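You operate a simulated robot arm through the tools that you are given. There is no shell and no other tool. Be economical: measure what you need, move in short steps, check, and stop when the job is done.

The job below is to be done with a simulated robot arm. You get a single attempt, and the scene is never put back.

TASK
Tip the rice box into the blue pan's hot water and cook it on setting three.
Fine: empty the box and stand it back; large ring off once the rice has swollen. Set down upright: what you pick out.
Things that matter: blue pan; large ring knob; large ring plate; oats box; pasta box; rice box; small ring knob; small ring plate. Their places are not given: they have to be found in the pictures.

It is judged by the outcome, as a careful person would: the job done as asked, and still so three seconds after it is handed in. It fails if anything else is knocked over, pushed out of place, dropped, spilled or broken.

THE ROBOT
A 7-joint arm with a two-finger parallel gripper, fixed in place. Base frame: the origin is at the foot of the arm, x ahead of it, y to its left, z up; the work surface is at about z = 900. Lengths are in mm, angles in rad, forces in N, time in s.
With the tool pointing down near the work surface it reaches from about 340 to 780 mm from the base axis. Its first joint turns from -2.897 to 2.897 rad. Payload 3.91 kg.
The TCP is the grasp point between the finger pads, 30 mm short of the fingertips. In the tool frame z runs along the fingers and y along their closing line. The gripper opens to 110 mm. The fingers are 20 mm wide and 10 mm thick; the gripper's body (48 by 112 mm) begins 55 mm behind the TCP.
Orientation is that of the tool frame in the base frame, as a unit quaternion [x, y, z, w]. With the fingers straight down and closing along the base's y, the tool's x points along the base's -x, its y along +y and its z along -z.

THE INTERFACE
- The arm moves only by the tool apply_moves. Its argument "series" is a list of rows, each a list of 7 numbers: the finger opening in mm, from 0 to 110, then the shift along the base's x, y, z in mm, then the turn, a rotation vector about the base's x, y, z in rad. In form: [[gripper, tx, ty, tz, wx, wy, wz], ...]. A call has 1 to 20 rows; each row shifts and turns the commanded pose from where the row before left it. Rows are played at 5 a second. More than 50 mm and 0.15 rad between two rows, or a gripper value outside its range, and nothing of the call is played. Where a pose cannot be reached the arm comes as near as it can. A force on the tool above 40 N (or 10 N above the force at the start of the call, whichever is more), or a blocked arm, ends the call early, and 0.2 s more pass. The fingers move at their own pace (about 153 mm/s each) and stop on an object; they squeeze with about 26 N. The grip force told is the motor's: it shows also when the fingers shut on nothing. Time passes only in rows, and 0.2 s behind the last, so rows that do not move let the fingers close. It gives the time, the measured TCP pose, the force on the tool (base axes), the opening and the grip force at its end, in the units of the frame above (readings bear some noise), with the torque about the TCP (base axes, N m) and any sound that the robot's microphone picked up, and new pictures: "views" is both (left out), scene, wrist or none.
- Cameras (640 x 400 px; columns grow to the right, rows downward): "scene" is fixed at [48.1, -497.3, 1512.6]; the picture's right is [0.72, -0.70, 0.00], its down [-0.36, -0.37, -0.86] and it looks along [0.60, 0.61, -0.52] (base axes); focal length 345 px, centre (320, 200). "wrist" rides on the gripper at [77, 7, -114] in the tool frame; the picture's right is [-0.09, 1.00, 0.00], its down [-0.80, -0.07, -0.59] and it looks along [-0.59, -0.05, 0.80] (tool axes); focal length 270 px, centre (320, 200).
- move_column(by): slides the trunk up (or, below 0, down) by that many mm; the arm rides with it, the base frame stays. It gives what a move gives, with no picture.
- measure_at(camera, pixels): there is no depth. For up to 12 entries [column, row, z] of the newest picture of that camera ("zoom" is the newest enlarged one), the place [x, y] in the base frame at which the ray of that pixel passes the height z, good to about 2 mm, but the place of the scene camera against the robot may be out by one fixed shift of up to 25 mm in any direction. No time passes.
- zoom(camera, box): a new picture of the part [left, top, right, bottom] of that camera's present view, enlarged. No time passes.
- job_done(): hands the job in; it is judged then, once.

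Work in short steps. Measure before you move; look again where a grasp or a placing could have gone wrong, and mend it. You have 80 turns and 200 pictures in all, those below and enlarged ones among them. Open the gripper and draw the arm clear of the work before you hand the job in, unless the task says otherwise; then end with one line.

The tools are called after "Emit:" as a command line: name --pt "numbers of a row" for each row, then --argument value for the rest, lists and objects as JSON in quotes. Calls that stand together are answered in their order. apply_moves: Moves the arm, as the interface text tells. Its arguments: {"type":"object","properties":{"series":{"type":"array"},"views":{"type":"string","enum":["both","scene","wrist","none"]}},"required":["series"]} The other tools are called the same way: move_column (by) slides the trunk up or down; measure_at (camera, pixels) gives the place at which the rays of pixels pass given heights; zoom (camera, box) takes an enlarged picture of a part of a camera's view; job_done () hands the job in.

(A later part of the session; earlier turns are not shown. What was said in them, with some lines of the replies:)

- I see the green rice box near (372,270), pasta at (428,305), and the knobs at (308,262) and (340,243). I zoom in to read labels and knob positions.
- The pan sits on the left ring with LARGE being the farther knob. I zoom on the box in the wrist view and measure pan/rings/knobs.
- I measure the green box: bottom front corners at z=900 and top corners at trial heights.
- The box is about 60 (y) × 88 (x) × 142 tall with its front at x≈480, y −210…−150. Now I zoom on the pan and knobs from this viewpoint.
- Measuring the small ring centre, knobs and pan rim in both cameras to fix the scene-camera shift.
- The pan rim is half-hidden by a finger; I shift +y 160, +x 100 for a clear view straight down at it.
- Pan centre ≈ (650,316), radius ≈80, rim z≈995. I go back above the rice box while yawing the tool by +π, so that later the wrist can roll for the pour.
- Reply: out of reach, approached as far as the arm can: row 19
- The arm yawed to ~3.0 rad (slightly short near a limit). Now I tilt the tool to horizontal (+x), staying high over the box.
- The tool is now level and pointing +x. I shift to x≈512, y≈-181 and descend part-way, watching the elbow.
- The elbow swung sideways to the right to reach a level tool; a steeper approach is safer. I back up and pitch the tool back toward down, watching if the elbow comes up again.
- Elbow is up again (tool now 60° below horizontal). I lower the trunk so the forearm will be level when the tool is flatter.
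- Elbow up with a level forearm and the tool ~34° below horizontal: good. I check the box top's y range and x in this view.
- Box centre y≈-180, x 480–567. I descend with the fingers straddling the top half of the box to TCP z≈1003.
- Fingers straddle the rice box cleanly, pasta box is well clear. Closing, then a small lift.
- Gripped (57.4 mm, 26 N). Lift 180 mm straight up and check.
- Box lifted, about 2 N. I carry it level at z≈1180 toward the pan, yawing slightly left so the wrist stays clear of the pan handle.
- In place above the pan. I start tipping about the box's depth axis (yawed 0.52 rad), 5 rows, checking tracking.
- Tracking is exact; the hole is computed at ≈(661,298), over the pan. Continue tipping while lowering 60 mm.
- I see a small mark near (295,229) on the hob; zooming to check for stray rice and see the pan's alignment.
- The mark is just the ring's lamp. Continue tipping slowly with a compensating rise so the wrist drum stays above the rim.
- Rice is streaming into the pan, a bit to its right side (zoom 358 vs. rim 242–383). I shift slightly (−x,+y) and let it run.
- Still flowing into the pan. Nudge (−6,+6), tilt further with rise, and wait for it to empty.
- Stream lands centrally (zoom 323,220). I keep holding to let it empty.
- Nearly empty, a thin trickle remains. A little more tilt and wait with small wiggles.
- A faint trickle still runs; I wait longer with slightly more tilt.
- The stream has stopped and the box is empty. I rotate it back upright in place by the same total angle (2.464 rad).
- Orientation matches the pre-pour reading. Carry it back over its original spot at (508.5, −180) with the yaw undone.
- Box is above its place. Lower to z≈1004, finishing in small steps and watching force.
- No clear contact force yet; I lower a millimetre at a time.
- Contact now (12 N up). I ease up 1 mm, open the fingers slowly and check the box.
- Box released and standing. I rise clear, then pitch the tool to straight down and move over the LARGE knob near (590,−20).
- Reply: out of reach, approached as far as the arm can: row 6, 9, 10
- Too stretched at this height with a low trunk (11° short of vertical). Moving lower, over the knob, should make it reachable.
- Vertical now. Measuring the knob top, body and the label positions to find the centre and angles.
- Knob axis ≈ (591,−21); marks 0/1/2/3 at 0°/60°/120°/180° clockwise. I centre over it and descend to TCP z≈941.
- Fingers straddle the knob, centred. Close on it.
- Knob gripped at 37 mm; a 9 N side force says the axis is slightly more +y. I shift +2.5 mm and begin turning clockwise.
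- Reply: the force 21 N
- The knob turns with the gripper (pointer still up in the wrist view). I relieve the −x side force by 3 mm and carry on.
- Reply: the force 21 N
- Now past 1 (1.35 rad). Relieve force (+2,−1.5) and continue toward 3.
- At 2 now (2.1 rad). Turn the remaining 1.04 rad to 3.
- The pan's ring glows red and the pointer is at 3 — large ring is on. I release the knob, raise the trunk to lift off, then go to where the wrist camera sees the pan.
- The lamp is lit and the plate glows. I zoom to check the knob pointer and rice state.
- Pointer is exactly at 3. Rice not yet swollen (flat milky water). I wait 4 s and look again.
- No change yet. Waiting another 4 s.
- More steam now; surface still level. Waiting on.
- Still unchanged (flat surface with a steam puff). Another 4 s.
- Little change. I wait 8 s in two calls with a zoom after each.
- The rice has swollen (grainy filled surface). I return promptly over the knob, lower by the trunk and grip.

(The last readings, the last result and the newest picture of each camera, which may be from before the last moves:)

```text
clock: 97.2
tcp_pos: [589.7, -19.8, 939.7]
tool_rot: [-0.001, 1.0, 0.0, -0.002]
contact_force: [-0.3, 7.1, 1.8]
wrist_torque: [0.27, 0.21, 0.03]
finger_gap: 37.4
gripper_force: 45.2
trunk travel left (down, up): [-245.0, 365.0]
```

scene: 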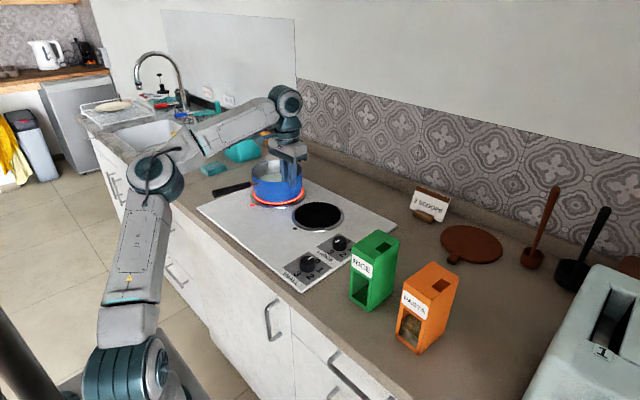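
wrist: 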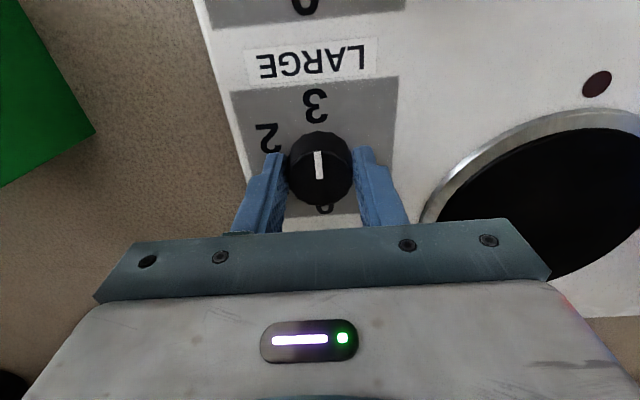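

Gripped with the pointer at 3. Turn counter-clockwise half-way first, with a 1.5 mm +y relief.

Emit:
apply_moves --pt "25 0 1.5 0 0 0 0.15" --pt "25 0 0 0 0 0 0.15" --pt "25 0 0 0 0 0 0.15" --pt "25 0 0 0 0 0 0.15" --pt "25 0 0 0 0 0 0.15" --pt "25 0 0 0 0 0 0.15" --pt "25 0 0 0 0 0 0.15" --pt "25 0 0 0 0 0 0.15" --views "wrist"

```text
clock: 99.0
tcp_pos: [589.4, -21.0, 939.8]
tool_rot: [-0.565, 0.825, -0.001, -0.002]
contact_force: [7.8, -1.2, 4.0]
wrist_torque: [0.09, -0.55, -0.04]
finger_gap: 37.2
gripper_force: 45.3
trunk travel left (down, up): [-245.0, 365.0]
```

wrist: 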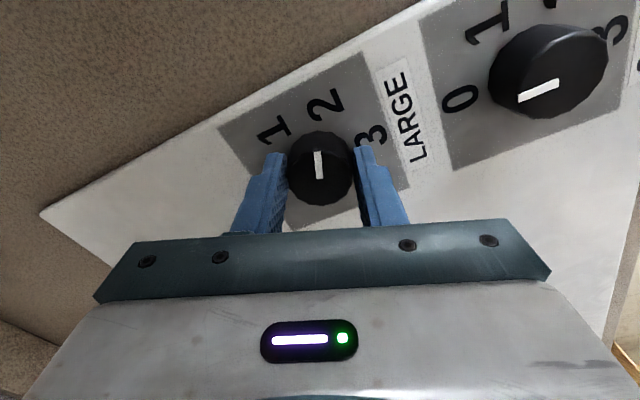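

Turning fine (1.2 rad). Continue another 1.2 rad.

Emit:
apply_moves --pt "25 1 0 0 0 0 0.15" --pt "25 0 0 0 0 0 0.15" --pt "25 0 0 0 0 0 0.15" --pt "25 0 0 0 0 0 0.15" --pt "25 0 0 0 0 0 0.15" --pt "25 0 0 0 0 0 0.15" --pt "25 0 0 0 0 0 0.15" --pt "25 0 0 0 0 0 0.15" --views "wrist"

```text
clock: 100.8
tcp_pos: [589.8, -21.0, 940.6]
tool_rot: [0.932, -0.361, 0.003, 0.0]
contact_force: [7.2, -3.2, 8.6]
wrist_torque: [0.28, 0.39, 0.0]
finger_gap: 37.5
gripper_force: 45.2
trunk travel left (down, up): [-245.0, 365.0]
```

wrist: 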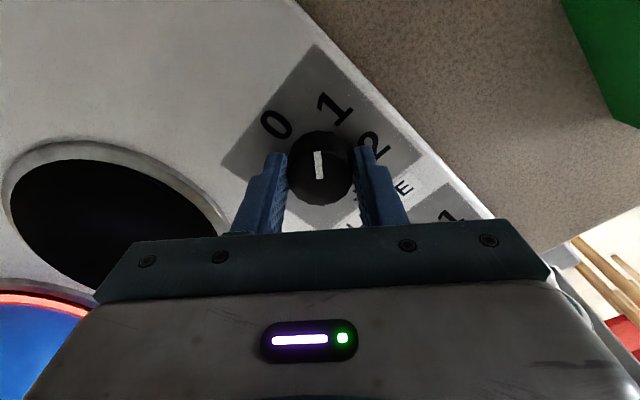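

Remaining 0.74 rad to 0.

Emit:
apply_moves --pt "25 0 0 0 0 0 0.15" --pt "25 0 0 0 0 0 0.15" --pt "25 0 0 0 0 0 0.15" --pt "25 0 0 0 0 0 0.15" --pt "25 0 0 0 0 0 0.14" --pt "25 0 0 0 0 0 0"

```text
clock: 102.2
tcp_pos: [590.4, -19.4, 939.6]
tool_rot: [1.0, 0.001, 0.003, 0.001]
contact_force: [14.3, -2.2, 14.9]
wrist_torque: [-0.05, -1.24, -0.02]
finger_gap: 37.2
gripper_force: 45.1
trunk travel left (down, up): [-245.0, 365.0]
```

scene: 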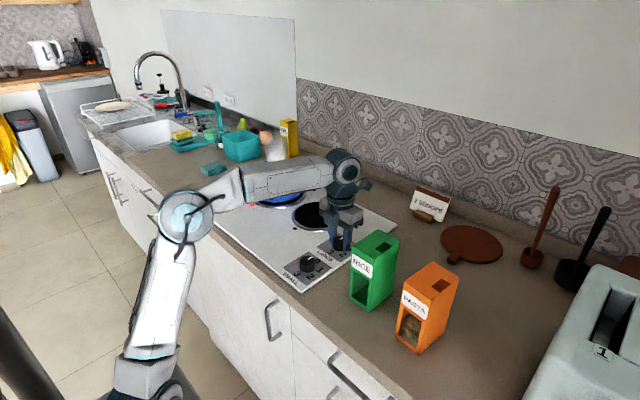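
wrist: 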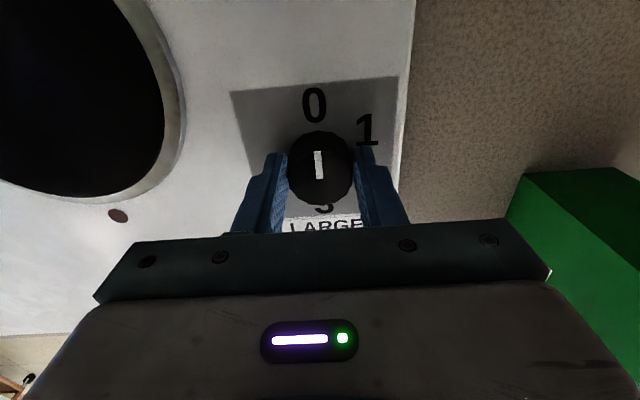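

Pointer is at 0 and the plate no longer glows. Release, lift off by the trunk, and move the arm back clear.

Emit:
apply_moves --pt "60 0 0 0 0 0 0" --pt "90 0 0 0 0 0 0" --views "none"

Emit:
move_column --by 200

Emit:
apply_moves --pt "110 -20 0 20 0 0 0" --pt "110 -30 0 20 0 0 0" --pt "110 -30 0 0 0 0 0" --pt "110 -30 0 0 0 0 0"

Emit:
zoom --camera "scene" --box '[220, 140, 480, 360]'

```text
clock: 102.8
tcp_pos: [590.5, -19.8, 939.8]
tool_rot: [1.0, -0.001, 0.002, 0.002]
contact_force: [0.6, -0.1, -0.7]
wrist_torque: [0.0, -0.02, 0.01]
finger_gap: 90.0
gripper_force: 0.0
trunk travel left (down, up): [-245.0, 365.0]
```

```text
clock: 105.0
tcp_pos: [590.2, -20.3, 1139.3]
tool_rot: [1.0, -0.002, 0.003, 0.001]
contact_force: [0.3, -0.1, 0.8]
wrist_torque: [0.02, 0.01, 0.01]
finger_gap: 90.0
gripper_force: 0.0
trunk travel left (down, up): [-445.0, 165.0]
```

```text
clock: 106.0
tcp_pos: [479.8, -18.3, 1179.9]
tool_rot: [1.0, 0.0, 0.002, 0.0]
contact_force: [0.2, -1.1, 0.3]
wrist_torque: [-0.02, 0.02, 0.01]
finger_gap: 110.0
gripper_force: 0.1
trunk travel left (down, up): [-445.0, 165.0]
```

scene: 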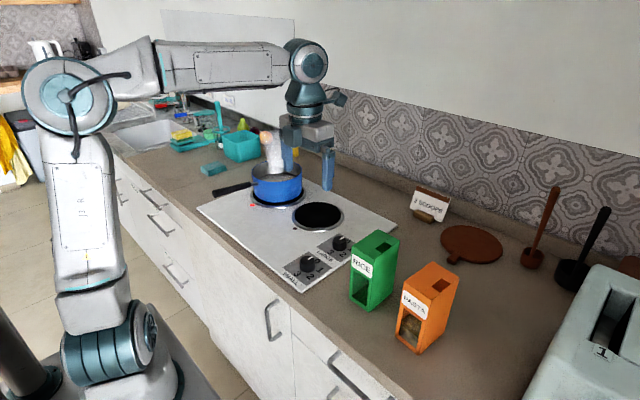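
wrist: 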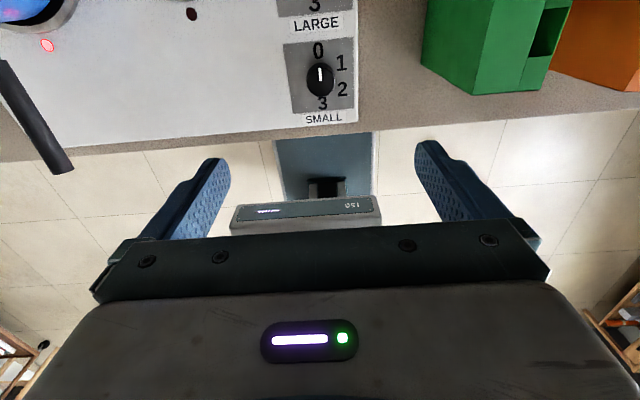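

```text
1.82 times, centred on (350, 250) of scene
```

zoom: 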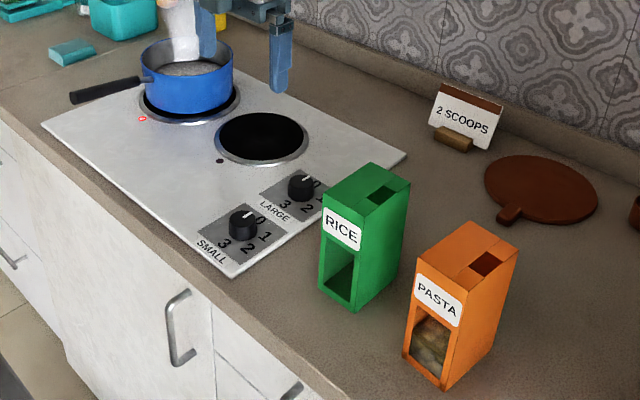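

Everything stands in place, but the large ring's lamp is still red; I check the pointer closely and see whether it's just residual heat.

Emit:
zoom --camera "scene" --box '[280, 220, 380, 290]'

Emit:
zoom --camera "scene" --box '[230, 130, 330, 220]'

```text
5.71 times, centred on (330, 255) of scene
```

zoom: 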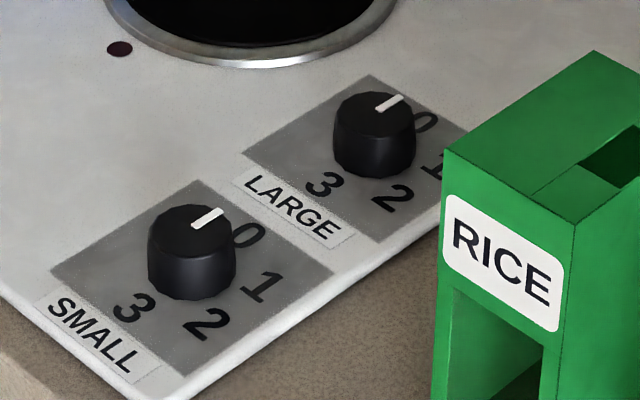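

```text
4.44 times, centred on (280, 175) of scene
```

zoom: 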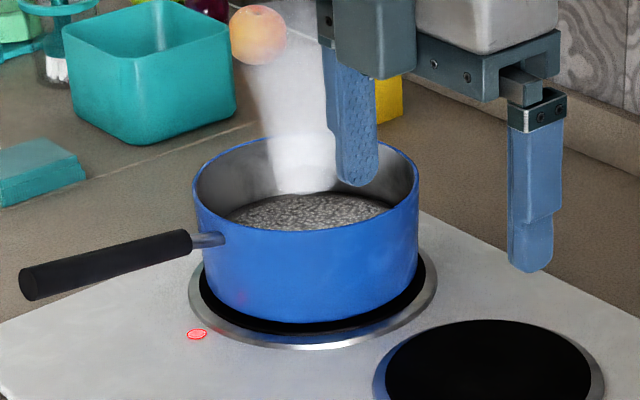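

Knob exactly at 0, plate dark; the lamp is probably a residual-heat light. I draw the arm up and back a bit, wait, and recheck.

Emit:
apply_moves --pt "110 0 -20 20 0 0 0" --pt "110 0 -20 20 0 0 0" --pt "110 0 0 20 0 0 0" --pt "110 0 0 0 0 0 0" --pt "110 0 0 0 0 0 0" --pt "110 0 0 0 0 0 0" --pt "110 0 0 0 0 0 0" --pt "110 0 0 0 0 0 0" --pt "110 0 0 0 0 0 0" --pt "110 0 0 0 0 0 0" --pt "110 0 0 0 0 0 0" --pt "110 0 0 0 0 0 0" --pt "110 0 0 0 0 0 0" --pt "110 0 0 0 0 0 0" --pt "110 0 0 0 0 0 0" --pt "110 0 0 0 0 0 0" --pt "110 0 0 0 0 0 0" --pt "110 0 0 0 0 0 0" --pt "110 0 0 0 0 0 0" --pt "110 0 0 0 0 0 0" --views "none"

Emit:
zoom --camera "scene" --box '[220, 130, 400, 290]'

```text
clock: 110.2
tcp_pos: [480.9, -59.4, 1239.9]
tool_rot: [1.0, -0.002, 0.003, 0.001]
contact_force: [0.3, -0.3, -0.8]
wrist_torque: [-0.02, 0.0, 0.0]
finger_gap: 109.8
gripper_force: 0.0
trunk travel left (down, up): [-445.0, 165.0]
```

```text
2.50 times, centred on (310, 210) of scene
```

zoom: 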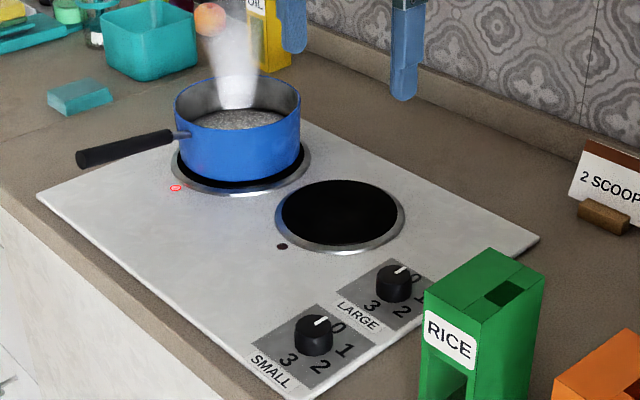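

The plate is dark, the knob is at 0, the rice has swollen and the empty box stands upright, so I hand the job in.

Emit:
job_done

```text
The job is handed in.
```

The rice was tipped into the blue pan and cooked on setting three until it swelled. The large ring is off: its knob is at 0 and its plate is dark. Its red lamp was still lit at hand-in, which I took to be leftover heat. The empty box is standing upright back in its place.
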